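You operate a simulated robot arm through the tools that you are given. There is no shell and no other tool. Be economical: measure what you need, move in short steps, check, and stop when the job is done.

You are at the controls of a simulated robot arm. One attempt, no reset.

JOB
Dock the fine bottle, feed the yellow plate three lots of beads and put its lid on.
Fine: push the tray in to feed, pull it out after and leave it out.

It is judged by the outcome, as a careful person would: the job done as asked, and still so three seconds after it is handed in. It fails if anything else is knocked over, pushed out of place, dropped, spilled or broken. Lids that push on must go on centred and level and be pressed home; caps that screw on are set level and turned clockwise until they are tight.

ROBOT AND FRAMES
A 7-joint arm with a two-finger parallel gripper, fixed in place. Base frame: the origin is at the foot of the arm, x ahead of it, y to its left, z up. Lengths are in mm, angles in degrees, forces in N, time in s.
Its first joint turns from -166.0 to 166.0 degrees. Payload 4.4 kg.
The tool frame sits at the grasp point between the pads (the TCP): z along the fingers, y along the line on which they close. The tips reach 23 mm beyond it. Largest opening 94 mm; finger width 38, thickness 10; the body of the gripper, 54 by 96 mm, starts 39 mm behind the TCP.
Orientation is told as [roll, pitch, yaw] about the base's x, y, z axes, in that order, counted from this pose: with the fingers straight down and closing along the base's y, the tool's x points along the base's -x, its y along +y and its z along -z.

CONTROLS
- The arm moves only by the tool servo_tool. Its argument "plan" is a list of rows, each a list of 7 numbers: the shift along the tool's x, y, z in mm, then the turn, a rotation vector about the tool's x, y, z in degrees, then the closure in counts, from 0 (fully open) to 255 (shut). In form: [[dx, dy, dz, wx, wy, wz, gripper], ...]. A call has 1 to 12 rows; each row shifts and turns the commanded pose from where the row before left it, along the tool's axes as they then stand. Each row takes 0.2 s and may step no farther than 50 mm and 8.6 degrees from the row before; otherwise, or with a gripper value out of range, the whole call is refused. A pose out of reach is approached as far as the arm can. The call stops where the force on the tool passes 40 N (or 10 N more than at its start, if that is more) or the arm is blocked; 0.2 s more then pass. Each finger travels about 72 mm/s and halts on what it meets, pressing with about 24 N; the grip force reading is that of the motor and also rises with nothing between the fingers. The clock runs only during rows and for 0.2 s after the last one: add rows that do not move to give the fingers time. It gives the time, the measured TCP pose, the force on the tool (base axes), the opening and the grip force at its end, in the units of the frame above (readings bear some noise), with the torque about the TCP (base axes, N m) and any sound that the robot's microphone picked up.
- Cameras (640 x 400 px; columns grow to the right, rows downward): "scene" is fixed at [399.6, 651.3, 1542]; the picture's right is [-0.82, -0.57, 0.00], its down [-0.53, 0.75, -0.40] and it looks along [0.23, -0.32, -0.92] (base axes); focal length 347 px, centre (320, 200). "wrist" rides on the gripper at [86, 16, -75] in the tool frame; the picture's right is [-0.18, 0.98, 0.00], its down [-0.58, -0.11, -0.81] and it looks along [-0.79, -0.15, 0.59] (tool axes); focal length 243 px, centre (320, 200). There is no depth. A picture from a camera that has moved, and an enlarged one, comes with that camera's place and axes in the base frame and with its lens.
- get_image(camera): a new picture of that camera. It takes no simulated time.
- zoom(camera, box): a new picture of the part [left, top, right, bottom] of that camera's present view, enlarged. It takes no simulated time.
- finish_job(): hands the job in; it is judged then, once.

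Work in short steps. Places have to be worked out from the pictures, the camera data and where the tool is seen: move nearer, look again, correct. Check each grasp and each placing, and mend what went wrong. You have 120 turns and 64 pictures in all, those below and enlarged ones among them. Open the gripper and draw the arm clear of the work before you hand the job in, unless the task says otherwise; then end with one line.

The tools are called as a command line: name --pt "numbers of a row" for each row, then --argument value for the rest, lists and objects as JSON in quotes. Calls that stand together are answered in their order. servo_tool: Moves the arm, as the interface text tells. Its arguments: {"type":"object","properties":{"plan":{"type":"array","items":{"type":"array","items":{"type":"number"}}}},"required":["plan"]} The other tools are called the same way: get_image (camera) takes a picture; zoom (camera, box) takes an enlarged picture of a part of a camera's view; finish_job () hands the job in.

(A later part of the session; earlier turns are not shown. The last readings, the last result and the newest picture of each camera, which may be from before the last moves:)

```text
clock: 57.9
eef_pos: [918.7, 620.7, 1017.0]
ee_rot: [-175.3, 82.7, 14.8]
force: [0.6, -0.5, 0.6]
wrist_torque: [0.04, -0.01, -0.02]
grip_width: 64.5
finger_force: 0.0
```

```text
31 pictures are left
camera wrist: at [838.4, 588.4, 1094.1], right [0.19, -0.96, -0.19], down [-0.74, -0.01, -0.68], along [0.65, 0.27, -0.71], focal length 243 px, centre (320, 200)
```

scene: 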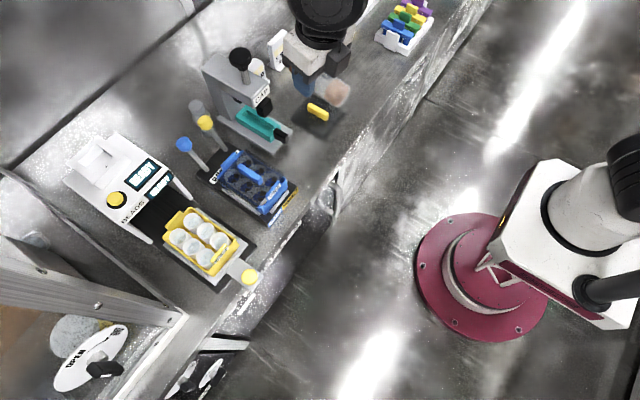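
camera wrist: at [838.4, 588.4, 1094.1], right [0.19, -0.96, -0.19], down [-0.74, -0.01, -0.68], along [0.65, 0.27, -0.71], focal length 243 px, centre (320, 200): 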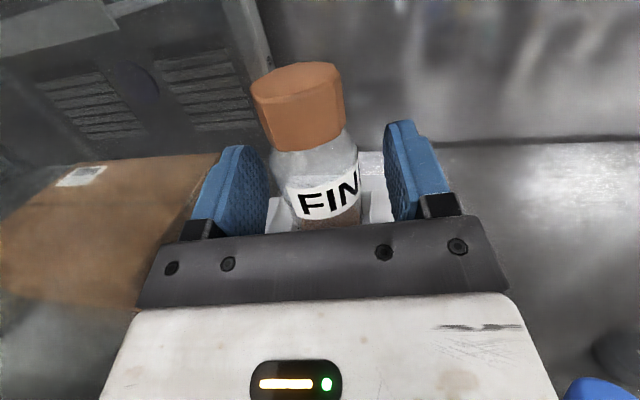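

The bottle dropped and settled in the socket. I withdraw straight back with a slight rise.

servo_tool --pt "5 0 -20 0 0 0 80" --pt "6 0 -25 0 0 0 60" --pt "8 0 -30 0 0 0 40" --pt "20 0 -30 0 0 0 0" --pt "30 0 -30 0 0 0 0" --pt "30 0 -30 0 0 0 0"

zoom --camera "scene" --box '[50, 100, 200, 230]'

get_image --camera "wrist"

```text
clock: 59.3
eef_pos: [744.6, 587.3, 1093.5]
ee_rot: [-175.5, 82.8, 14.6]
force: [0.0, 0.5, -1.4]
wrist_torque: [-0.01, -0.03, -0.01]
grip_width: 94.2
finger_force: 0.0
```

```text
3.08 times, centred on (125, 165) of scene
camera zoom: at [399.6, 651.3, 1542.0], right [-0.82, -0.57, 0.0], down [-0.53, 0.75, -0.4], along [0.23, -0.32, -0.92], focal length 1067 px, centre (920, 308)
```

zoom: 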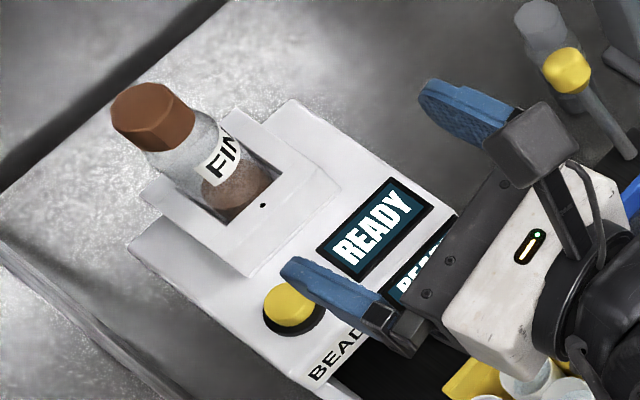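

```text
29 pictures are left
camera wrist: at [664.3, 555.5, 1169.7], right [0.19, -0.96, -0.19], down [-0.74, -0.01, -0.68], along [0.65, 0.27, -0.71], focal length 243 px, centre (320, 200)
```

wrist: 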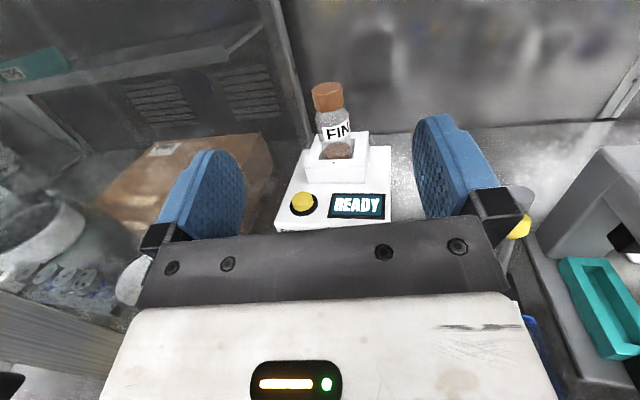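

zoom --camera "wrist" --box '[260, 70, 410, 240]'

```text
2.35 times, centred on (335, 155) of wrist
camera zoom: at [664.3, 555.5, 1169.7], right [0.19, -0.96, -0.19], down [-0.74, -0.01, -0.68], along [0.65, 0.27, -0.71], focal length 571 px, centre (285, 306)
```

zoom: 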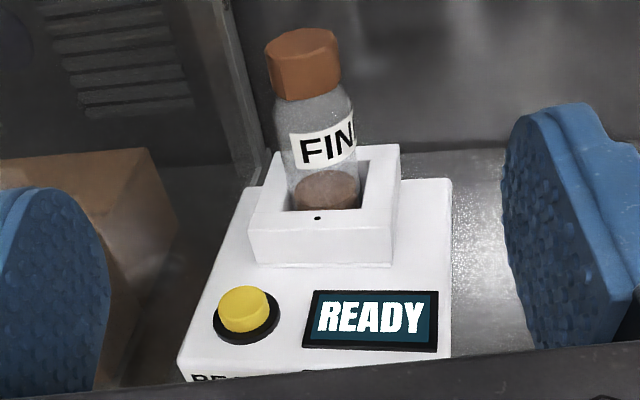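

The bottle stands vertical and seated in the dock. Next comes the tray knob near (596,623,828). I reduce the tilt to about 50° and move above and in front of the knob.

servo_tool --pt "0 0 0 0 -8.5 0 0" --pt "0 0 0 0 -8.5 0 0" --pt "0 0 0 0 -8.5 0 0" --pt "0 0 0 0 -8.5 0 0" --pt "0 0 0 0 -8.5 0 0" --pt "0 0 0 0 -4.5 0 0" --pt "-40 -10 -5 0 0 0 80" --pt "-40 -10 -5 0 0 0 80" --pt "-40 -10 -5 0 0 0 80" --pt "-40 -10 -5 0 0 0 80" --pt "-40 -10 -5 0 0 0 80"

get_image --camera "wrist"

```text
clock: 61.7
eef_pos: [592.2, 616.4, 956.9]
ee_rot: [-0.9, 50.1, -170.7]
force: [-0.6, 0.3, 0.5]
wrist_torque: [-0.04, 0.05, -0.02]
grip_width: 64.7
finger_force: 0.1
```

```text
27 pictures are left
camera wrist: at [592.9, 597.8, 1070.7], right [0.06, -0.99, -0.15], down [-1.0, -0.07, 0.07], along [-0.08, 0.15, -0.99], focal length 243 px, centre (320, 200)
```

wrist: 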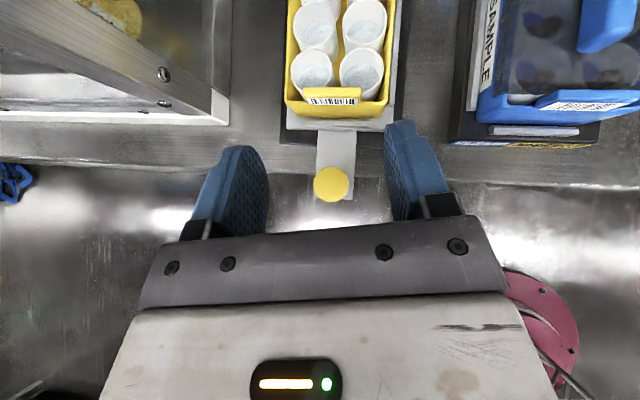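

zoom --camera "scene" --box '[200, 240, 280, 310]'

```text
5.71 times, centred on (240, 275) of scene
camera zoom: at [399.6, 651.3, 1542.0], right [-0.82, -0.57, 0.0], down [-0.53, 0.75, -0.4], along [0.23, -0.32, -0.92], focal length 1981 px, centre (777, -229)
```

zoom: 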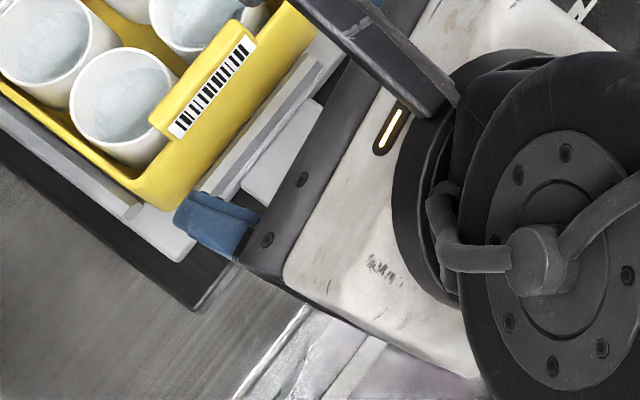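

The knob is at about (590,624.5). I lower so the fingertips straddle its upper part, then close on it.

servo_tool --pt "-24 -2 18.3 0 0 0 80" --pt "-24 -2 18.3 0 0 0 80" --pt "-24 -2 18.3 0 0 0 80" --pt "-24 -2 18.3 0 0 0 80" --pt "0 0 0 0 0 0 80"

servo_tool --pt "0 0 0 0 0 0 200" --pt "0 0 0 0 0 0 200" --pt "0 0 0 0 0 0 200" --pt "0 0 0 0 0 0 200"

get_image --camera "wrist"

```text
clock: 62.9
eef_pos: [586.3, 623.3, 836.0]
ee_rot: [-1.0, 50.3, -170.6]
force: [-0.9, -0.1, -0.5]
wrist_torque: [0.0, -0.01, -0.02]
grip_width: 64.5
finger_force: 0.0
```

```text
clock: 63.6
eef_pos: [586.8, 622.4, 836.5]
ee_rot: [-0.9, 50.2, -170.8]
force: [0.0, -7.3, 1.4]
wrist_torque: [-0.23, -0.21, -1.53]
grip_width: 44.7
finger_force: 44.8
stopped in row 3: the force on the tool passed its limit at 42 N (the readings are from after the stop); the commanded pose is now the measured one
```

```text
25 pictures are left
camera wrist: at [588.1, 603.0, 951.4], right [0.05, -0.99, -0.15], down [-1.0, -0.06, 0.07], along [-0.08, 0.15, -0.99], focal length 243 px, centre (320, 200)
```

wrist: 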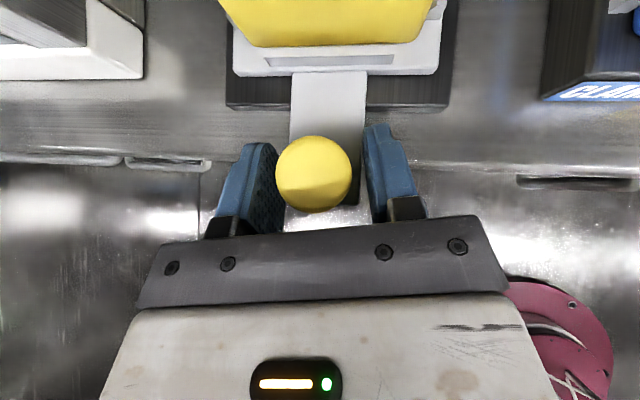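

The finger corners are clamping the tab (≈45 mm) rather than the knob. I open, rise 9 mm and square the yaw to the tray before gripping the knob itself.

servo_tool --pt "0 0 0 0 0 0 80" --pt "0 0 0 0 0 0 80" --pt "6.9 0 -5.8 0 0 0 80" --pt "0 0 0 -3.55 0 3 80" --pt "0 0 0 -3.55 0 3 80" --pt "0 0 0 0 0 0 80"

servo_tool --pt "0 0 0 0 0 0 200" --pt "0 0 0 0 0 0 200" --pt "0 0 0 0 0 0 200" --pt "0 0 0 0 0 0 200"

get_image --camera "wrist"

```text
clock: 65.0
eef_pos: [586.5, 621.5, 846.0]
ee_rot: [-0.9, 50.1, 179.9]
force: [-0.2, 0.4, 0.2]
wrist_torque: [0.01, 0.0, 0.01]
grip_width: 64.7
finger_force: 0.0
```

```text
clock: 66.0
eef_pos: [586.5, 621.4, 844.6]
ee_rot: [-0.9, 50.1, 179.9]
force: [-0.1, -5.3, 1.7]
wrist_torque: [-0.28, -0.06, -0.46]
grip_width: 39.6
finger_force: 45.5
```

```text
24 pictures are left
camera wrist: at [584.9, 603.5, 959.9], right [-0.11, -0.98, -0.15], down [-0.99, 0.1, 0.07], along [-0.06, 0.16, -0.99], focal length 243 px, centre (320, 200)
```

wrist: 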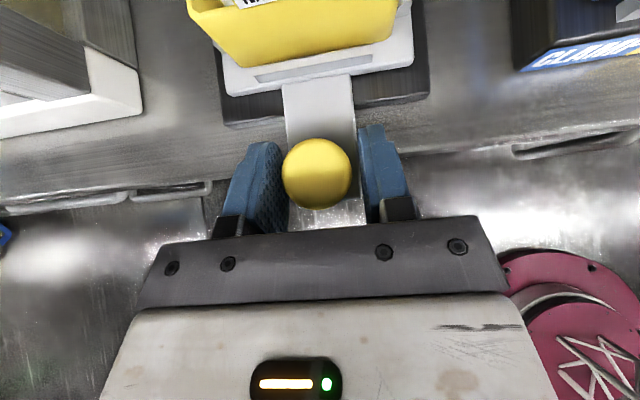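

It now grips at 39.6 mm. I push the tray in along +x in small steps, watching the force.

servo_tool --pt "9.6 0 11.5 0 0 0 200" --pt "9.6 0 11.5 0 0 0 200" --pt "9.6 0 11.5 0 0 0 200"

```text
clock: 66.8
eef_pos: [632.5, 621.7, 845.8]
ee_rot: [-0.9, 50.1, 179.8]
force: [-1.3, -5.9, -0.9]
wrist_torque: [-0.07, -0.24, -0.67]
grip_width: 39.6
finger_force: 45.4
```

servo_tool --pt "12.8 0.5 15.3 0 0 0 200" --pt "12.8 0.5 15.3 0 0 0 200" --pt "12.8 0.5 15.3 0 0 0 200"

get_image --camera "wrist"

```text
clock: 67.6
eef_pos: [688.8, 621.7, 846.0]
ee_rot: [-0.9, 50.0, -180.0]
force: [-2.0, 31.1, -21.4]
wrist_torque: [0.65, -0.1, -0.37]
grip_width: 39.1
finger_force: 44.6
```

```text
23 pictures are left
camera wrist: at [688.6, 603.4, 959.9], right [-0.11, -0.98, -0.15], down [-0.99, 0.1, 0.07], along [-0.06, 0.16, -0.99], focal length 243 px, centre (320, 200)
```

wrist: 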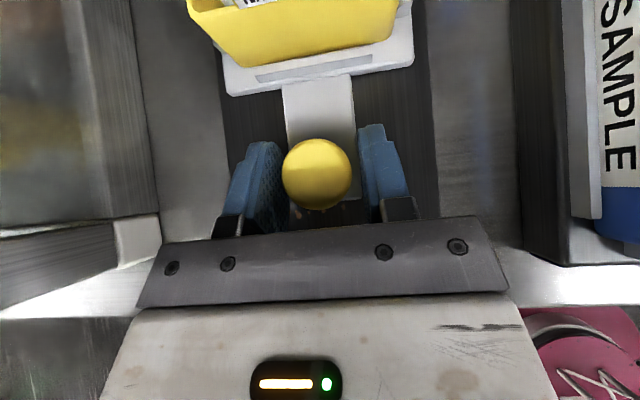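

The tray follows, but a +31 N side force builds, so the rail runs slightly towards +y. I relieve it before going on.

servo_tool --pt "-0.8 -1.5 0.6 0 0 0 200" --pt "0 0 0 0 0 0 200"

```text
clock: 68.2
eef_pos: [691.5, 621.0, 845.2]
ee_rot: [-0.9, 50.2, 179.8]
force: [1.2, -6.0, -1.1]
wrist_torque: [-0.32, -0.21, -0.4]
grip_width: 39.5
finger_force: 45.4
```

servo_tool --pt "9.6 0 11.5 0 0 0 200" --pt "9.6 0 11.5 0 0 0 200" --pt "9.6 0 11.5 0 0 0 200" --pt "0 0 0 0 0 0 200"

zoom --camera "scene" --box '[60, 130, 260, 290]'

```text
clock: 69.2
eef_pos: [737.2, 621.2, 845.1]
ee_rot: [-1.0, 50.2, 179.8]
force: [-0.2, -15.9, 14.2]
wrist_torque: [-0.56, 0.09, -0.42]
grip_width: 39.4
finger_force: 45.5
```

```text
2.50 times, centred on (160, 210) of scene
camera zoom: at [399.6, 651.3, 1542.0], right [-0.82, -0.57, 0.0], down [-0.53, 0.75, -0.4], along [0.23, -0.32, -0.92], focal length 867 px, centre (720, 175)
```

zoom: 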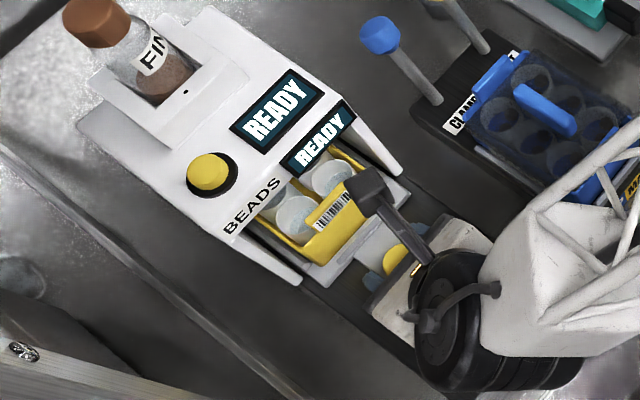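

servo_tool --pt "6.4 1.5 7.7 0 0 0 200" --pt "6.4 0 7.7 0 0 0 200" --pt "6.4 0 7.7 0 0 0 200" --pt "0 0 0 0 0 0 200"

```text
clock: 69.8
eef_pos: [752.8, 621.5, 846.1]
ee_rot: [-0.9, 50.1, -179.9]
force: [-16.3, -8.6, 9.3]
wrist_torque: [-0.32, 0.24, -0.77]
grip_width: 39.6
finger_force: 44.9
stopped in row 3: the force on the tool passed its limit at 42 N (the readings are from after the stop); the commanded pose is now the measured one
```

zoom --camera "scene" --box '[60, 130, 260, 290]'

```text
2.50 times, centred on (160, 210) of scene
camera zoom: at [399.6, 651.3, 1542.0], right [-0.82, -0.57, 0.0], down [-0.53, 0.75, -0.4], along [0.23, -0.32, -0.92], focal length 867 px, centre (720, 175)
```

zoom: 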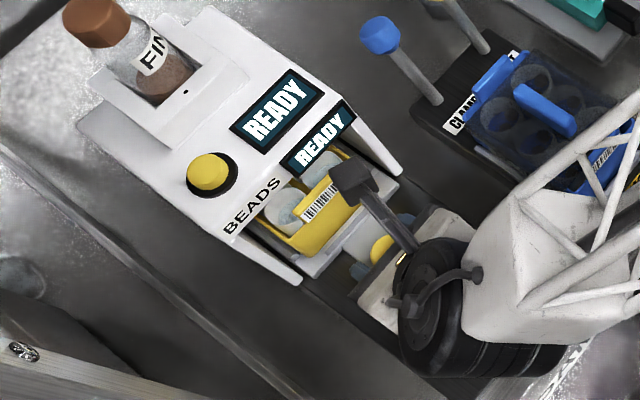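

The tray met a firm stop after about 166 mm of travel. I relax and push once more to see whether that is the real end.

servo_tool --pt "-2 1 -2.4 0 0 0 200" --pt "0 0 0 0 0 0 200" --pt "3 0 3.6 0 0 0 200" --pt "3 0 3.6 0 0 0 200" --pt "2 0 2.4 0 0 0 200"

```text
clock: 70.9
eef_pos: [757.3, 621.9, 843.5]
ee_rot: [-1.0, 49.8, -179.8]
force: [-17.2, -4.5, 9.3]
wrist_torque: [-0.09, 0.23, -0.7]
grip_width: 39.4
finger_force: 45.0
stopped in row 5: the force on the tool passed its limit at 53 N (the readings are from after the stop); the commanded pose is now the measured one
```

get_image --camera "wrist"

```text
20 pictures are left
camera wrist: at [756.0, 603.5, 957.9], right [-0.1, -0.98, -0.15], down [-0.99, 0.09, 0.08], along [-0.06, 0.16, -0.99], focal length 243 px, centre (320, 200)
```

wrist: 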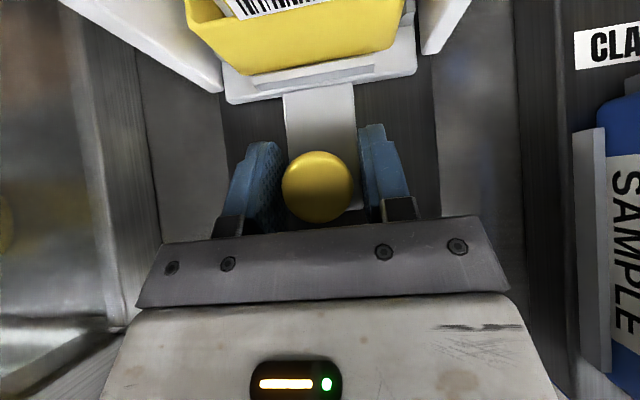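

The tray is at its end stop, level with the hood legs. I release, rise, and move above the yellow button at (862,661,950) with the fingers closed.

servo_tool --pt "0 0 0 0 0 0 80" --pt "0 0 0 0 0 0 80" --pt "10 0 -10 0 0 0 80" --pt "31 0 -32 0 0 0 80" --pt "31 0 -32 0 0 0 80" --pt "34 0 -29 0 0 0 255" --pt "34 0 -29 0 0 0 255" --pt "20 0 -17 0 0 0 255"

get_image --camera "wrist"

```text
clock: 72.7
eef_pos: [745.5, 616.7, 1063.3]
ee_rot: [-1.0, 50.0, -179.9]
force: [0.8, -0.6, 0.1]
wrist_torque: [-0.03, -0.01, 0.03]
grip_width: 0.0
finger_force: 24.4
```

```text
19 pictures are left
camera wrist: at [744.7, 599.1, 1177.6], right [-0.1, -0.98, -0.15], down [-0.99, 0.09, 0.08], along [-0.06, 0.16, -0.99], focal length 243 px, centre (320, 200)
```

wrist: 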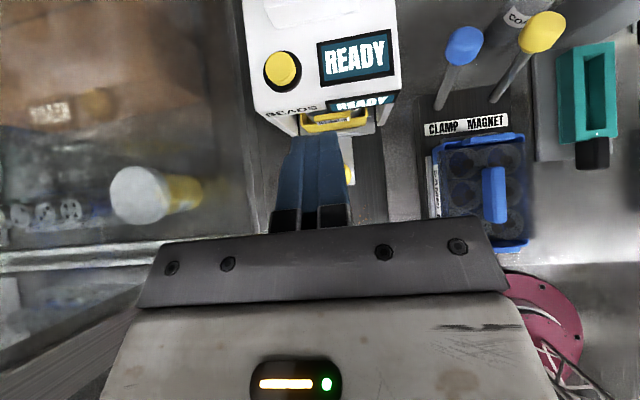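

servo_tool --pt "17.8 -14.7 31.6 0 0 0 255" --pt "17.8 -14.7 31.6 0 0 0 255" --pt "17.8 -14.7 31.6 0 0 0 255" --pt "-17 0 14.5 0 0 0 255" --pt "-17 0 14.5 0 0 0 255" --pt "0 0 0 0 0 0 255"

zoom --camera "scene" --box '[70, 130, 190, 230]'

```text
clock: 74.1
eef_pos: [853.2, 666.1, 997.5]
ee_rot: [-0.9, 49.8, -179.8]
force: [0.0, 1.1, -0.2]
wrist_torque: [-0.04, 0.0, 0.02]
grip_width: 0.0
finger_force: 24.4
```

```text
4.00 times, centred on (130, 180) of scene
camera zoom: at [399.6, 651.3, 1542.0], right [-0.82, -0.57, 0.0], down [-0.53, 0.75, -0.4], along [0.23, -0.32, -0.92], focal length 1387 px, centre (1080, 280)
```

zoom: 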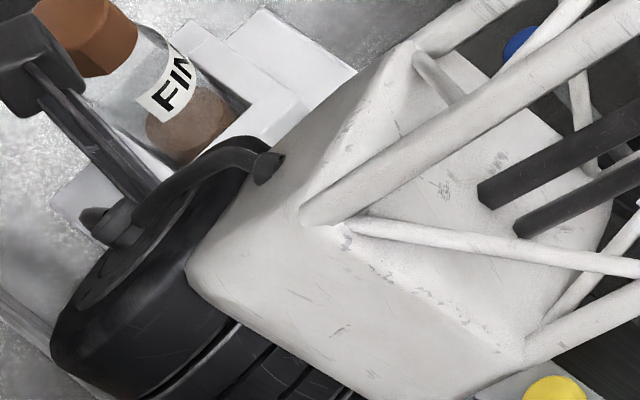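

The view is blocked by the arm, so I rely on force and sound. I correct y by 4 mm and press down in small steps.

servo_tool --pt "0 4.5 0 0 0 0 255" --pt "-7.7 0 6.4 0 0 0 255" --pt "-3 0 2.6 0 0 0 255" --pt "-2.3 0 1.9 0 0 0 255" --pt "-2.3 0 1.9 0 0 0 255"

```text
clock: 75.0
eef_pos: [853.4, 661.9, 990.2]
ee_rot: [-1.4, 50.3, 179.7]
force: [1.5, 1.2, 8.9]
wrist_torque: [0.04, -0.08, 0.0]
grip_width: 0.0
finger_force: 24.1
heard: click
stopped in row 4: the force on the tool passed its limit at 49 N (the readings are from after the stop); the commanded pose is now the measured one
```

A click was heard, so the button was pressed. I lift off, back away a little and read the display.

servo_tool --pt "7.7 0 -6.4 0 0 0 255" --pt "0 0 -40 0 0 0 255" --pt "0 0 -40 0 0 0 255" --pt "0 0 -40 0 0 0 255" --pt "0 0 0 0 0 0 255" --pt "0 0 0 0 0 0 255" --pt "0 0 0 0 0 0 255"

zoom --camera "wrist" --box '[200, 0, 440, 150]'

```text
clock: 76.6
eef_pos: [762.2, 657.5, 1076.0]
ee_rot: [-1.3, 50.3, 179.9]
force: [-0.5, 0.7, 0.0]
wrist_torque: [0.0, 0.01, -0.01]
grip_width: 0.0
finger_force: 23.6
```

```text
2.67 times, centred on (320, 75) of wrist
camera zoom: at [759.5, 639.5, 1190.6], right [-0.1, -0.98, -0.16], down [-0.99, 0.09, 0.07], along [-0.06, 0.16, -0.99], focal length 647 px, centre (320, 533)
```

zoom: 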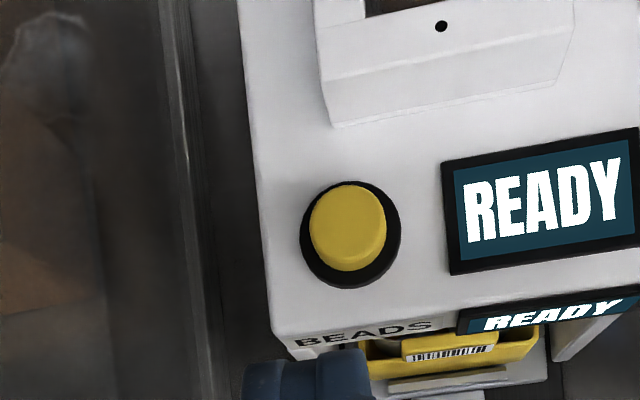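

It reads READY again. From the press pose the wrist camera can see the display, so I press a second time and look at once.

servo_tool --pt "0 0 40 0 0 0 255" --pt "0 0 40 0 0 0 255" --pt "0 0 40 0 0 0 255" --pt "0 3 0 0 0 0 255" --pt "-5 0 4.2 0 0 0 255" --pt "-2.6 0 2.2 0 0 0 255"

get_image --camera "wrist"

```text
clock: 78.0
eef_pos: [853.6, 659.4, 989.9]
ee_rot: [-1.4, 50.3, 179.9]
force: [-3.7, -1.5, 13.2]
wrist_torque: [-0.06, -0.01, -0.02]
grip_width: 0.0
finger_force: 23.8
heard: click
```

```text
16 pictures are left
camera wrist: at [851.6, 640.5, 1103.4], right [-0.1, -0.98, -0.16], down [-0.99, 0.09, 0.07], along [-0.05, 0.16, -0.99], focal length 243 px, centre (320, 200)
```

wrist: 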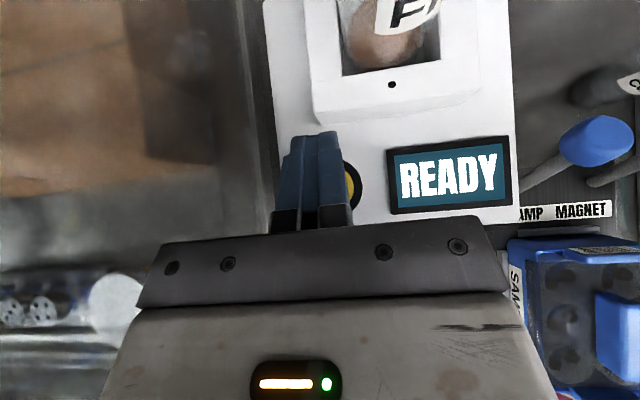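

Still READY and only a click at 13 N. I press further in to see whether more travel triggers anything.

servo_tool --pt "-1.5 0 1.3 0 0 0 255" --pt "-1.5 0 1.3 0 0 0 255" --pt "0 0 0 0 0 0 255" --pt "0 0 0 0 0 0 255"

zoom --camera "wrist" --box '[260, 0, 540, 230]'

```text
clock: 78.7
eef_pos: [854.4, 659.9, 989.3]
ee_rot: [-1.5, 50.5, 179.7]
force: [2.2, 1.0, 9.8]
wrist_torque: [0.04, -0.13, 0.0]
grip_width: 0.1
finger_force: 24.4
stopped in row 3: the force on the tool passed its limit at 41 N (the readings are from after the stop); the commanded pose is now the measured one
```

```text
1.74 times, centred on (400, 115) of wrist
camera zoom: at [852.4, 641.1, 1103.9], right [-0.1, -0.98, -0.16], down [-0.99, 0.09, 0.07], along [-0.05, 0.17, -0.98], focal length 422 px, centre (181, 348)
```

zoom: 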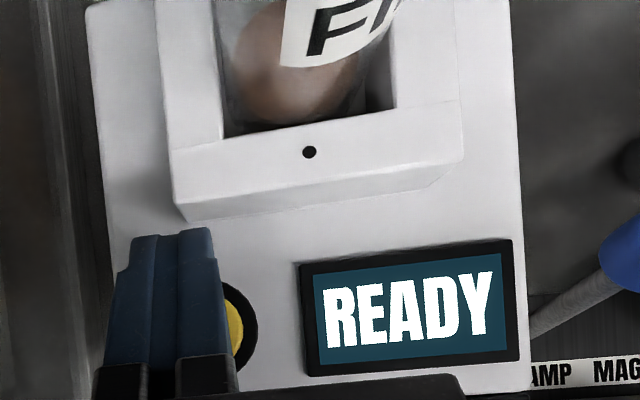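

The button bottoms out with no display change. I back off and inspect the visible front cups for beads.

servo_tool --pt "7.7 0 -6.4 0 0 0 255" --pt "0 0 -45 0 0 0 255" --pt "0 0 -45 0 0 0 255" --pt "0 0 -45 0 0 0 255" --pt "0 40 -20 0 0 0 255" --pt "0 40 -20 0 0 0 255" --pt "0 40 0 0 0 0 255" --pt "0 40 0 0 0 0 255"

zoom --camera "scene" --box '[70, 130, 210, 260]'

```text
clock: 80.5
eef_pos: [723.3, 493.4, 1104.4]
ee_rot: [-1.5, 50.4, 179.8]
force: [-0.2, -0.6, -0.1]
wrist_torque: [0.02, 0.0, 0.0]
grip_width: 0.1
finger_force: 23.8
```

```text
3.08 times, centred on (140, 195) of scene
camera zoom: at [399.6, 651.3, 1542.0], right [-0.82, -0.57, 0.0], down [-0.53, 0.75, -0.4], along [0.23, -0.32, -0.92], focal length 1067 px, centre (874, 215)
```

zoom: 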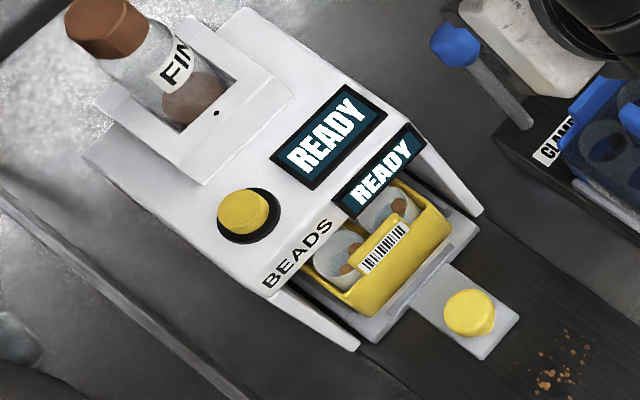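

Brown beads now appear in the cups, so each click feeds a lot. I enlarge to confirm the count; the specks on the track were already visible before any press.

zoom --camera "scene" --box '[130, 165, 180, 205]'

```text
10.00 times, centred on (155, 185) of scene
camera zoom: at [399.6, 651.3, 1542.0], right [-0.82, -0.57, 0.0], down [-0.53, 0.75, -0.4], along [0.23, -0.32, -0.92], focal length 3467 px, centre (1970, 350)
```

zoom: 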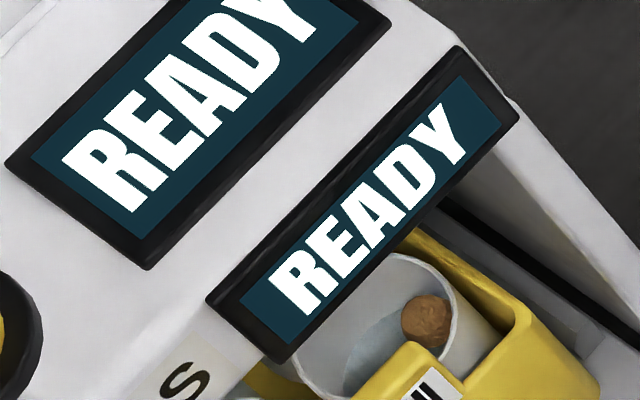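

The lumps match two clicks, so two lots are in. I go back for exactly one more press.

servo_tool --pt "0 -40 0 0 0 0 255" --pt "0 -40 0 0 0 0 255" --pt "0 -40 20 0 0 0 255" --pt "0 -40 20 0 0 0 255" --pt "0 0 45 0 0 0 255" --pt "0 0 45 0 0 0 255" --pt "0 0 44 0 0 0 255" --pt "0 0 0 0 0 0 255"

```text
clock: 82.3
eef_pos: [854.2, 660.3, 998.9]
ee_rot: [-1.6, 50.4, 179.6]
force: [-0.1, -0.4, 0.0]
wrist_torque: [-0.01, -0.02, 0.02]
grip_width: 0.2
finger_force: 23.6
```

servo_tool --pt "-5 0 4.2 0 0 0 255" --pt "-2.2 0 1.9 0 0 0 255"

```text
clock: 82.9
eef_pos: [852.8, 660.6, 989.9]
ee_rot: [-1.6, 50.5, 179.7]
force: [-2.8, 0.5, 6.9]
wrist_torque: [-0.03, 0.02, 0.0]
grip_width: 0.0
finger_force: 24.1
heard: click
```

Third click heard. I lift off, swing aside and check the cups.

servo_tool --pt "7.7 0 -6.4 0 0 0 255" --pt "0 0 -45 0 0 0 255" --pt "0 0 -45 0 0 0 255" --pt "0 0 -45 0 0 0 255" --pt "-10 40 -20 0 0 0 80" --pt "-15 20 -35 0 0 0 80" --pt "-15 0 -35 0 0 0 80" --pt "-15 0 -35 0 0 0 80"

get_image --camera "wrist"

```text
clock: 84.7
eef_pos: [618.7, 592.8, 1120.3]
ee_rot: [-1.5, 50.4, 179.6]
force: [-0.7, 0.4, -1.3]
wrist_torque: [-0.04, 0.0, -0.02]
grip_width: 64.4
finger_force: 0.0
```

```text
12 pictures are left
camera wrist: at [617.1, 574.3, 1234.6], right [-0.1, -0.98, -0.16], down [-0.99, 0.09, 0.07], along [-0.05, 0.16, -0.99], focal length 243 px, centre (320, 200)
```

wrist: 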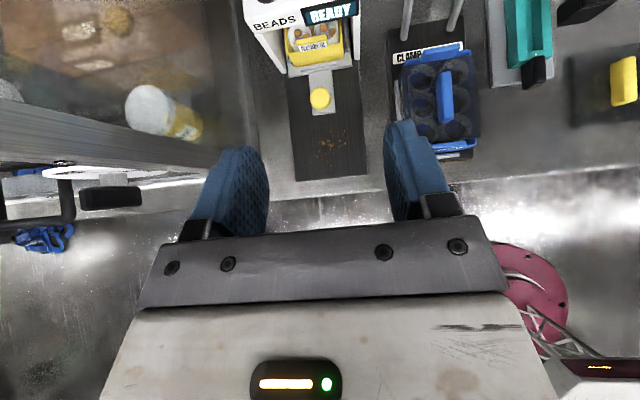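

Now I pull the tray out. The knob is at about (756,622); I descend over it.

servo_tool --pt "-14 -4.8 40.4 0 0 0 80" --pt "-14 -4.8 40.4 0 0 0 80" --pt "-14 -4.8 40.4 0 0 0 80" --pt "-14 -4.8 40.4 0 0 0 80" --pt "-14 -4.8 40.4 0 0 0 80" --pt "-14 -4.8 40.4 0 0 0 80" --pt "-14.8 0 12.4 0 0 0 80" --pt "-14.8 0 12.4 0 0 0 80" --pt "-14.8 0 12.4 0 0 0 80" --pt "0 0 0 0 0 0 80"

get_image --camera "wrist"

```text
clock: 86.9
eef_pos: [754.3, 629.5, 842.7]
ee_rot: [-1.6, 50.4, 179.7]
force: [-0.2, -1.2, -0.2]
wrist_torque: [0.0, 0.01, 0.05]
grip_width: 64.7
finger_force: 0.0
```

```text
11 pictures are left
camera wrist: at [751.4, 610.3, 956.9], right [-0.1, -0.98, -0.16], down [-0.99, 0.09, 0.07], along [-0.05, 0.16, -0.98], focal length 243 px, centre (320, 200)
```

wrist: 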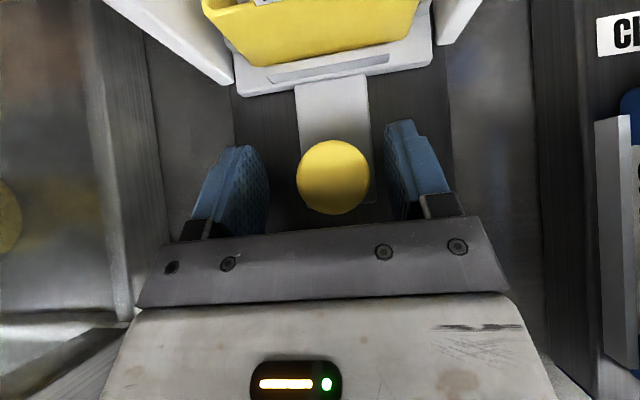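

The tool is about 7 mm too far in +y. I correct, close and pull gently.

servo_tool --pt "-1 7 -1.5 0 0 0 80" --pt "0 0 0 0 0 0 200" --pt "0 0 0 0 0 0 200" --pt "0 0 0 0 0 0 200" --pt "0 0 0 0 0 0 200"

servo_tool --pt "-9.6 0 -11.5 0 0 0 200" --pt "-9.6 0 -11.5 0 0 0 200" --pt "-9.6 0 -11.5 0 0 0 200" --pt "-9.6 0 -11.5 0 0 0 200" --pt "-9.6 0 -11.5 0 0 0 200" --pt "-9.6 0 -11.5 0 0 0 200" --pt "0 0 0 0 0 0 200"

```text
clock: 88.2
eef_pos: [751.3, 621.4, 843.4]
ee_rot: [-1.5, 50.5, 179.6]
force: [-6.5, -11.4, 7.0]
wrist_torque: [-0.51, 0.03, -0.77]
grip_width: 39.7
finger_force: 45.0
stopped in row 5: the force on the tool passed its limit at 41 N (the readings are from after the stop); the commanded pose is now the measured one
```

```text
clock: 89.8
eef_pos: [661.0, 621.4, 844.4]
ee_rot: [-1.6, 50.4, 179.6]
force: [-0.1, 28.6, 9.3]
wrist_torque: [0.55, 0.08, -0.4]
grip_width: 39.8
finger_force: 45.1
```

Moving smoothly. I continue to the starting position at about x 587.

servo_tool --pt "-8 0 -9.6 0 0 0 200" --pt "-8 0 -9.6 0 0 0 200" --pt "-8 0 -9.6 0 0 0 200" --pt "-8 0 -9.6 0 0 0 200" --pt "-8 0 -9.6 0 0 0 200" --pt "-6 0 -7.2 0 0 0 200" --pt "0 0 0 0 0 0 200"

```text
clock: 90.3
eef_pos: [650.4, 620.3, 842.9]
ee_rot: [-1.7, 50.4, 179.7]
force: [0.1, 8.4, -5.7]
wrist_torque: [0.13, 0.14, -0.23]
grip_width: 39.7
finger_force: 44.9
stopped in row 2: the force on the tool passed its limit at 44 N (the readings are from after the stop); the commanded pose is now the measured one
```

servo_tool --pt "0 0 0 0 0 0 200" --pt "-6.4 0 -7.7 0 0 0 200" --pt "-6.4 0 -7.7 0 0 0 200" --pt "-6.4 0 -7.7 0 0 0 200" --pt "-6.4 0 -7.7 0 0 0 200" --pt "-6.4 0 -7.7 0 0 0 200" --pt "-6 0 -7.2 0 0 0 200" --pt "0 0 0 0 0 0 200"

```text
clock: 91.4
eef_pos: [613.2, 620.6, 843.4]
ee_rot: [-1.7, 50.4, 179.7]
force: [0.0, 12.5, -8.0]
wrist_torque: [0.2, 0.08, -0.32]
grip_width: 39.5
finger_force: 45.1
stopped in row 5: the force on the tool passed its limit at 42 N (the readings are from after the stop); the commanded pose is now the measured one
```

servo_tool --pt "0 -0.7 0 0 0 0 200" --pt "-5 0 -6 0 0 0 200" --pt "-5 0 -6 0 0 0 200" --pt "-5 0 -6 0 0 0 200" --pt "0 0 0 0 0 0 200"

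zoom --camera "scene" --box '[120, 180, 280, 310]'

```text
clock: 92.6
eef_pos: [591.8, 620.9, 844.2]
ee_rot: [-1.7, 50.3, 179.7]
force: [-0.4, -2.0, 0.8]
wrist_torque: [-0.23, -0.28, -0.65]
grip_width: 39.4
finger_force: 45.2
```

```text
3.08 times, centred on (200, 245) of scene
camera zoom: at [399.6, 651.3, 1542.0], right [-0.82, -0.57, 0.0], down [-0.53, 0.75, -0.4], along [0.23, -0.32, -0.92], focal length 1067 px, centre (689, 62)
```

zoom: 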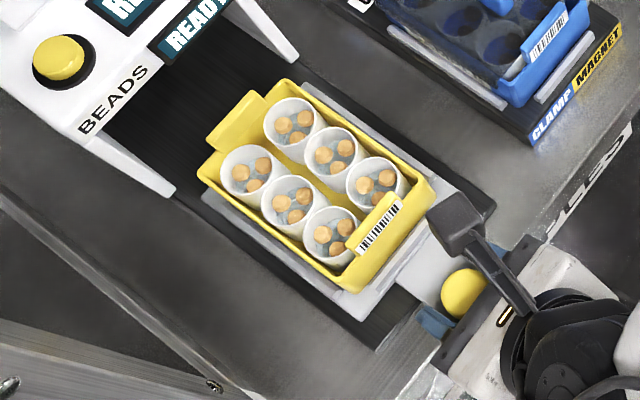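

Three lots in every cup. I pull the last few mm to the stop, then release and rise.

servo_tool --pt "-3 0 -3.6 0 0 0 200" --pt "-2 0 -2.4 0 0 0 200" --pt "0 0 0 0 0 0 200"

servo_tool --pt "0 0 0 0 0 0 80" --pt "0 0 0 0 0 0 80" --pt "0 0 0 0 0 0 80" --pt "12 0 -12 0 0 0 80" --pt "32 0 -30 0 0 0 80" --pt "34 0 -29 0 0 0 0" --pt "34 0 -29 0 0 0 0" --pt "34 0 -29 0 0 0 0" --pt "34 0 -29 0 0 0 0"

```text
clock: 93.2
eef_pos: [585.6, 621.8, 844.3]
ee_rot: [-1.9, 50.6, 179.4]
force: [16.9, 11.0, -11.0]
wrist_torque: [0.29, -0.59, -0.44]
grip_width: 39.6
finger_force: 45.4
stopped in row 2: the force on the tool passed its limit at 42 N (the readings are from after the stop); the commanded pose is now the measured one
```

```text
clock: 95.2
eef_pos: [576.1, 613.4, 1083.5]
ee_rot: [-1.8, 50.6, 179.6]
force: [-0.4, 0.4, -0.5]
wrist_torque: [-0.01, 0.02, 0.0]
grip_width: 94.1
finger_force: 0.0
```

The tray is out at its stop. Next is the yellow lid: its handle runs along x, centred near (722,206). I go above it with a 20° tilt.

servo_tool --pt "0 0 0 0 -8.5 0 0" --pt "0 0 0 0 -8.5 0 0" --pt "0 0 0 0 -8.5 0 0" --pt "0 0 0 0 -5 0 0"

servo_tool --pt "10.9 40.7 10 0 0 0 80" --pt "10.9 40.7 10 0 0 0 80" --pt "10.9 40.7 10 0 0 0 80" --pt "10.9 40.7 10 0 0 0 80" --pt "10.9 40.7 10 0 0 0 80" --pt "10.9 40.7 10 0 0 0 80" --pt "10.9 40.7 10 0 0 0 80" --pt "10.9 40.7 10 0 0 0 80" --pt "10.9 40.7 10 0 0 0 80" --pt "10.9 40.7 10 0 0 0 80" --pt "0 0 0 0 0 0 80"

get_image --camera "wrist"

zoom --camera "scene" --box '[120, 180, 280, 310]'

```text
clock: 96.2
eef_pos: [577.7, 615.8, 1083.3]
ee_rot: [-1.3, 20.0, -179.6]
force: [0.4, -0.2, 0.1]
wrist_torque: [-0.02, 0.03, 0.02]
grip_width: 94.0
finger_force: 0.0
```

```text
clock: 98.6
eef_pos: [720.9, 212.6, 1017.5]
ee_rot: [-1.3, 20.0, -179.6]
force: [-0.1, -0.1, -0.6]
wrist_torque: [0.03, 0.01, -0.01]
grip_width: 64.4
finger_force: 0.0
```

```text
9 pictures are left
camera wrist: at [776.2, 194.4, 1117.5], right [-0.16, -0.98, -0.08], down [-0.82, 0.08, 0.56], along [-0.54, 0.16, -0.82], focal length 243 px, centre (320, 200)
```

wrist: 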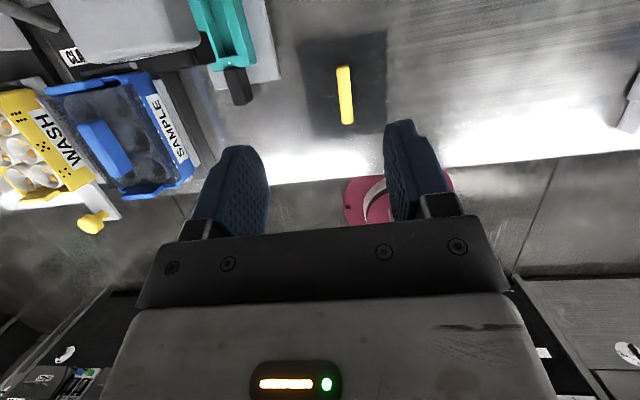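

```text
3.08 times, centred on (200, 245) of scene
camera zoom: at [399.6, 651.3, 1542.0], right [-0.82, -0.57, 0.0], down [-0.53, 0.75, -0.4], along [0.23, -0.32, -0.92], focal length 1067 px, centre (689, 62)
```

zoom: 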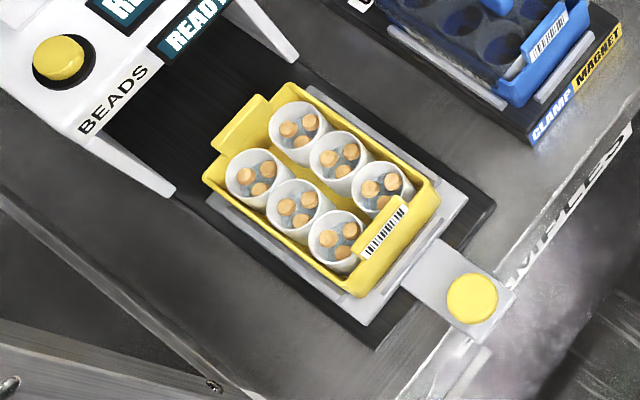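

I have the handle at about (720,202). Before picking up the lid I want an accurate plate position, so I take one look from above the tray with the camera pointing straight down.

servo_tool --pt "-8 -42 -10 0 0 0 0" --pt "-8 -42 -10 0 0 0 0" --pt "-8 -42 -5 0 0 0 0" --pt "-8 -42 0 0 0 0 0" --pt "-8 -42 0 0 0 0 0" --pt "-8 -42 0 0 0 0 0" --pt "-8 -42 0 0 0 0 0" --pt "-5 -42 0 0 0 0 0" --pt "0 -42 0 0 0 0 0" --pt "0 -25 0 0 0 0 0"

servo_tool --pt "0 0 0 0 8 0 0" --pt "0 0 0 0 8 0 0" --pt "0 0 0 0 8 0 0" --pt "0 0 0 0 6 0 0" --pt "0 0 0 0 0 0 0"

zoom --camera "wrist" --box '[220, 20, 420, 220]'

```text
clock: 100.8
eef_pos: [648.4, 614.4, 1030.9]
ee_rot: [-1.4, 20.0, -179.4]
force: [0.4, 0.6, 0.7]
wrist_torque: [0.01, 0.04, 0.02]
grip_width: 93.9
finger_force: 0.1
```

```text
clock: 102.0
eef_pos: [648.3, 615.7, 1030.2]
ee_rot: [-1.9, 50.2, 179.6]
force: [0.9, 0.0, 0.3]
wrist_torque: [-0.02, -0.01, -0.01]
grip_width: 93.7
finger_force: 0.0
```

```text
2.00 times, centred on (320, 120) of wrist
camera zoom: at [647.0, 595.4, 1144.0], right [-0.1, -0.98, -0.16], down [-0.99, 0.09, 0.07], along [-0.06, 0.17, -0.98], focal length 485 px, centre (320, 360)
```

zoom: 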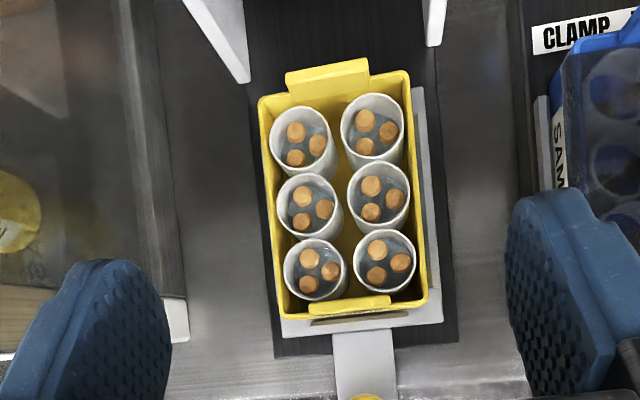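

The plate rim is 137×92 mm, centred at about (727,623) and square to the axes. Now I return to the lid with a 25° tilt and a levelled closing line.

servo_tool --pt "0 0 0 0 -8.4 0 80" --pt "0 0 0 0 -8.4 0 80" --pt "0 0 0 0 -8.4 0 80" --pt "0 0 0 -1.2 0 -0.5 80"

servo_tool --pt "1.4 41.4 6 0 0 0 80" --pt "1.4 41.4 6 0 0 0 80" --pt "1.4 41.4 6 0 0 0 80" --pt "1.4 41.4 6 0 0 0 80" --pt "1.4 41.4 6 0 0 0 80" --pt "1.4 41.4 13 0 0 0 80" --pt "1.4 41.4 20 0 0 0 80" --pt "1.4 41.4 20 0 0 0 80" --pt "1.4 41.4 20 0 0 0 80" --pt "1.4 41.4 20 0 0 0 80" --pt "0 0 0 0 0 0 80"

get_image --camera "wrist"

```text
clock: 103.0
eef_pos: [648.3, 614.2, 1029.6]
ee_rot: [0.0, 24.8, -179.0]
force: [-0.4, -0.7, 0.8]
wrist_torque: [0.01, 0.0, 0.03]
grip_width: 64.4
finger_force: 0.1
```

```text
clock: 105.4
eef_pos: [718.3, 201.0, 924.5]
ee_rot: [0.1, 24.8, -179.2]
force: [-0.4, 0.1, 0.7]
wrist_torque: [0.0, 0.0, 0.01]
grip_width: 64.8
finger_force: 0.0
```

```text
6 pictures are left
camera wrist: at [767.4, 185.0, 1029.4], right [-0.15, -0.99, -0.08], down [-0.87, 0.1, 0.49], along [-0.47, 0.14, -0.87], focal length 243 px, centre (320, 200)
```

wrist: 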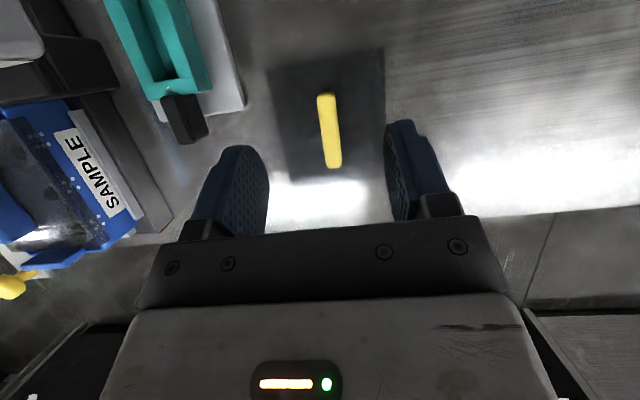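

The handle centre is at (719,200), azimuth about −2°. I align, descend straddling it and close.

servo_tool --pt "0 0 0 -1.27 0 2.7 80" --pt "-13.5 0.4 25.3 0 0 0 80" --pt "-13.5 0.4 25.3 0 0 0 80" --pt "-13.5 0.4 25.3 0 0 0 80" --pt "0 0 0 0 0 0 80"

servo_tool --pt "0 0 0 0 0 0 255" --pt "0 0 0 0 0 0 255" --pt "0 0 0 0 0 0 255" --pt "0 0 0 0 0 0 255" --pt "0 0 0 0 0 0 255"

```text
clock: 106.6
eef_pos: [715.6, 200.3, 839.7]
ee_rot: [0.1, 24.9, 178.0]
force: [1.1, 0.6, 3.5]
wrist_torque: [0.08, -0.04, -0.04]
grip_width: 64.5
finger_force: 0.1
```

```text
clock: 107.8
eef_pos: [716.4, 200.1, 839.2]
ee_rot: [0.1, 25.0, 178.0]
force: [3.3, -1.5, 12.2]
wrist_torque: [-0.06, -0.01, 0.06]
grip_width: 13.1
finger_force: 24.3
```

Gripped at 13 mm. I lift and check the lid hangs level.

servo_tool --pt "8 0 -18 0 0 0 255" --pt "14.8 0 -31.7 0 0 0 255" --pt "14.8 0 -31.7 0 0 0 255" --pt "14.8 0 -31.7 0 0 0 255" --pt "14.8 0 -31.7 0 0 0 255" --pt "0 0 0 0 0 0 255"

zoom --camera "scene" --box '[240, 0, 400, 120]'

```text
clock: 109.2
eef_pos: [713.3, 201.7, 998.3]
ee_rot: [0.1, 24.8, 178.0]
force: [0.3, 0.0, 0.4]
wrist_torque: [0.0, 0.03, 0.01]
grip_width: 13.1
finger_force: 24.4
```

```text
3.33 times, centred on (320, 60) of scene
camera zoom: at [399.6, 651.3, 1542.0], right [-0.82, -0.57, 0.0], down [-0.53, 0.75, -0.4], along [0.23, -0.32, -0.92], focal length 1156 px, centre (320, 667)
```

zoom: 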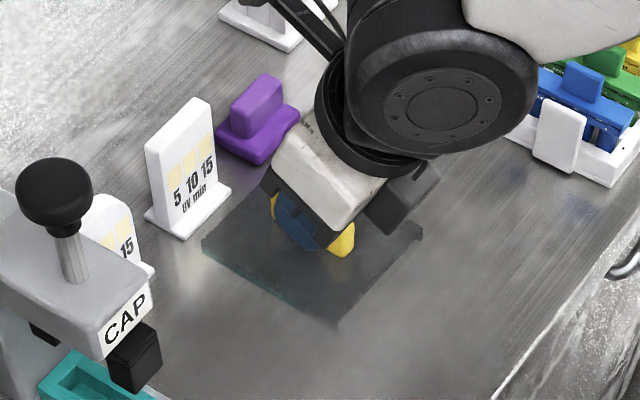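

Lid held level. In transit I keep clear of the CAP press by pulling back 45 mm, then go across to the plate.

servo_tool --pt "-40.8 0 -19 0 0 0 255" --pt "0 0 0 0.97 0 -2.1 255" --pt "0 -42.2 0 0 0 0 255" --pt "0 -42.2 0 0 0 0 255" --pt "0 -42.2 0 0 0 0 255" --pt "0 -42.2 0 0 0 0 255" --pt "0 -42.2 0 0 0 0 255" --pt "0 -42.2 0 0 0 0 255" --pt "0 -42.2 0 0 0 0 255" --pt "0 -42.2 0 0 0 0 255" --pt "0 -42.2 0 0 0 0 255" --pt "0 -42.2 0 0 0 0 255"

```text
clock: 111.8
eef_pos: [669.8, 625.9, 998.5]
ee_rot: [0.2, 24.9, -179.7]
force: [0.2, 0.5, -0.3]
wrist_torque: [-0.02, -0.01, 0.01]
grip_width: 13.0
finger_force: 24.0
```

servo_tool --pt "23 1 10.8 0 0 0 255" --pt "23 1 10.8 0 0 0 255" --pt "-15 0 31.8 0 0 0 255" --pt "-15 0 31.8 0 0 0 255" --pt "0 0 0 0 0 0 255"

zoom --camera "scene" --box '[120, 160, 280, 310]'

```text
clock: 113.0
eef_pos: [718.2, 621.5, 925.3]
ee_rot: [0.1, 24.8, -179.8]
force: [0.2, 0.6, -0.5]
wrist_torque: [-0.02, -0.01, -0.01]
grip_width: 13.1
finger_force: 24.1
```

```text
2.67 times, centred on (200, 235) of scene
camera zoom: at [399.6, 651.3, 1542.0], right [-0.82, -0.57, 0.0], down [-0.53, 0.75, -0.4], along [0.23, -0.32, -0.92], focal length 924 px, centre (640, 107)
```

zoom: 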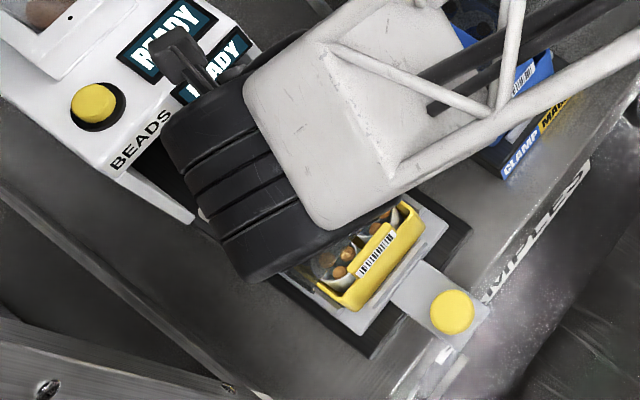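

The arm blocks the scene view, so I descend a bit and use the wrist view for alignment.

servo_tool --pt "-5.3 -2 11.3 0 0 0 255" --pt "-4.2 0 9 0 0 0 255" --pt "0 0 0 0 0 0 255"

get_image --camera "wrist"

```text
clock: 113.8
eef_pos: [718.8, 624.8, 905.6]
ee_rot: [0.2, 25.0, -179.7]
force: [-0.6, 1.1, 15.1]
wrist_torque: [0.13, -0.46, 0.0]
grip_width: 13.3
finger_force: 24.2
```

```text
3 pictures are left
camera wrist: at [765.0, 608.4, 1010.2], right [-0.16, -0.98, -0.08], down [-0.87, 0.11, 0.49], along [-0.47, 0.15, -0.87], focal length 243 px, centre (320, 200)
```

wrist: 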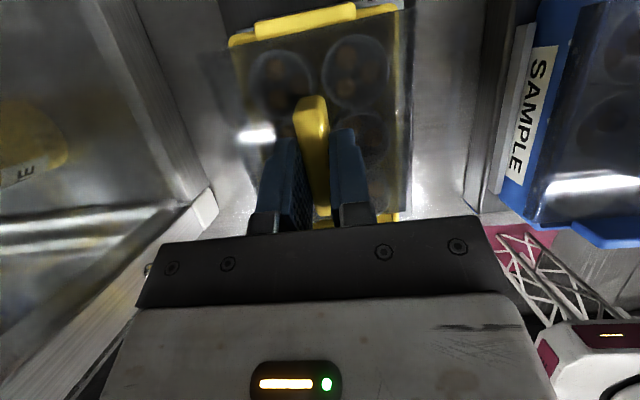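

Contact comes early, with the force about 30 mm ahead of the TCP. I enlarge the view to judge the lid edges against the plate rim.

zoom --camera "wrist" --box '[180, 0, 440, 230]'

```text
1.74 times, centred on (310, 115) of wrist
camera zoom: at [765.0, 608.4, 1010.2], right [-0.16, -0.98, -0.08], down [-0.87, 0.11, 0.49], along [-0.47, 0.15, -0.87], focal length 422 px, centre (337, 348)
```

zoom: 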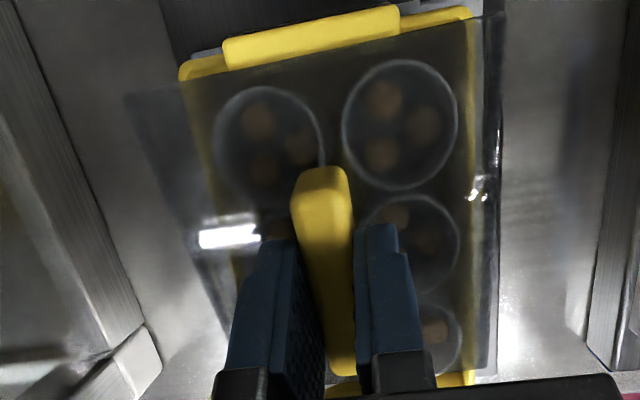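

The lid overhangs more on +y, and its far edge rides against the far tab. It needs about −4 mm in x and −2.5 mm in y. I raise, correct and lower gently.

servo_tool --pt "2.1 0 -4.5 0 0 0 255" --pt "-3.6 2.5 -1.7 0 0 0 255" --pt "-2.1 0 4.5 0 0 0 255" --pt "-0.9 0 1.8 0 0 0 255" --pt "0 0 0 0 0 0 255"

```text
clock: 115.0
eef_pos: [713.9, 622.1, 903.2]
ee_rot: [0.1, 24.9, -179.6]
force: [1.0, 1.1, 15.9]
wrist_torque: [0.88, 0.74, -0.14]
grip_width: 13.8
finger_force: 24.0
```

Contact is now at the near-left corner only. I ease down a little to see whether the lid levels and seats.

servo_tool --pt "-0.6 0 1.4 0 0 0 255" --pt "-0.6 0 1.4 0 0 0 255" --pt "0 0 0 0 0 0 255"

```text
clock: 115.8
eef_pos: [714.4, 620.6, 898.9]
ee_rot: [0.0, 24.8, -179.8]
force: [2.3, 1.4, 18.8]
wrist_torque: [0.1, 0.82, -0.06]
grip_width: 13.4
finger_force: 24.3
```

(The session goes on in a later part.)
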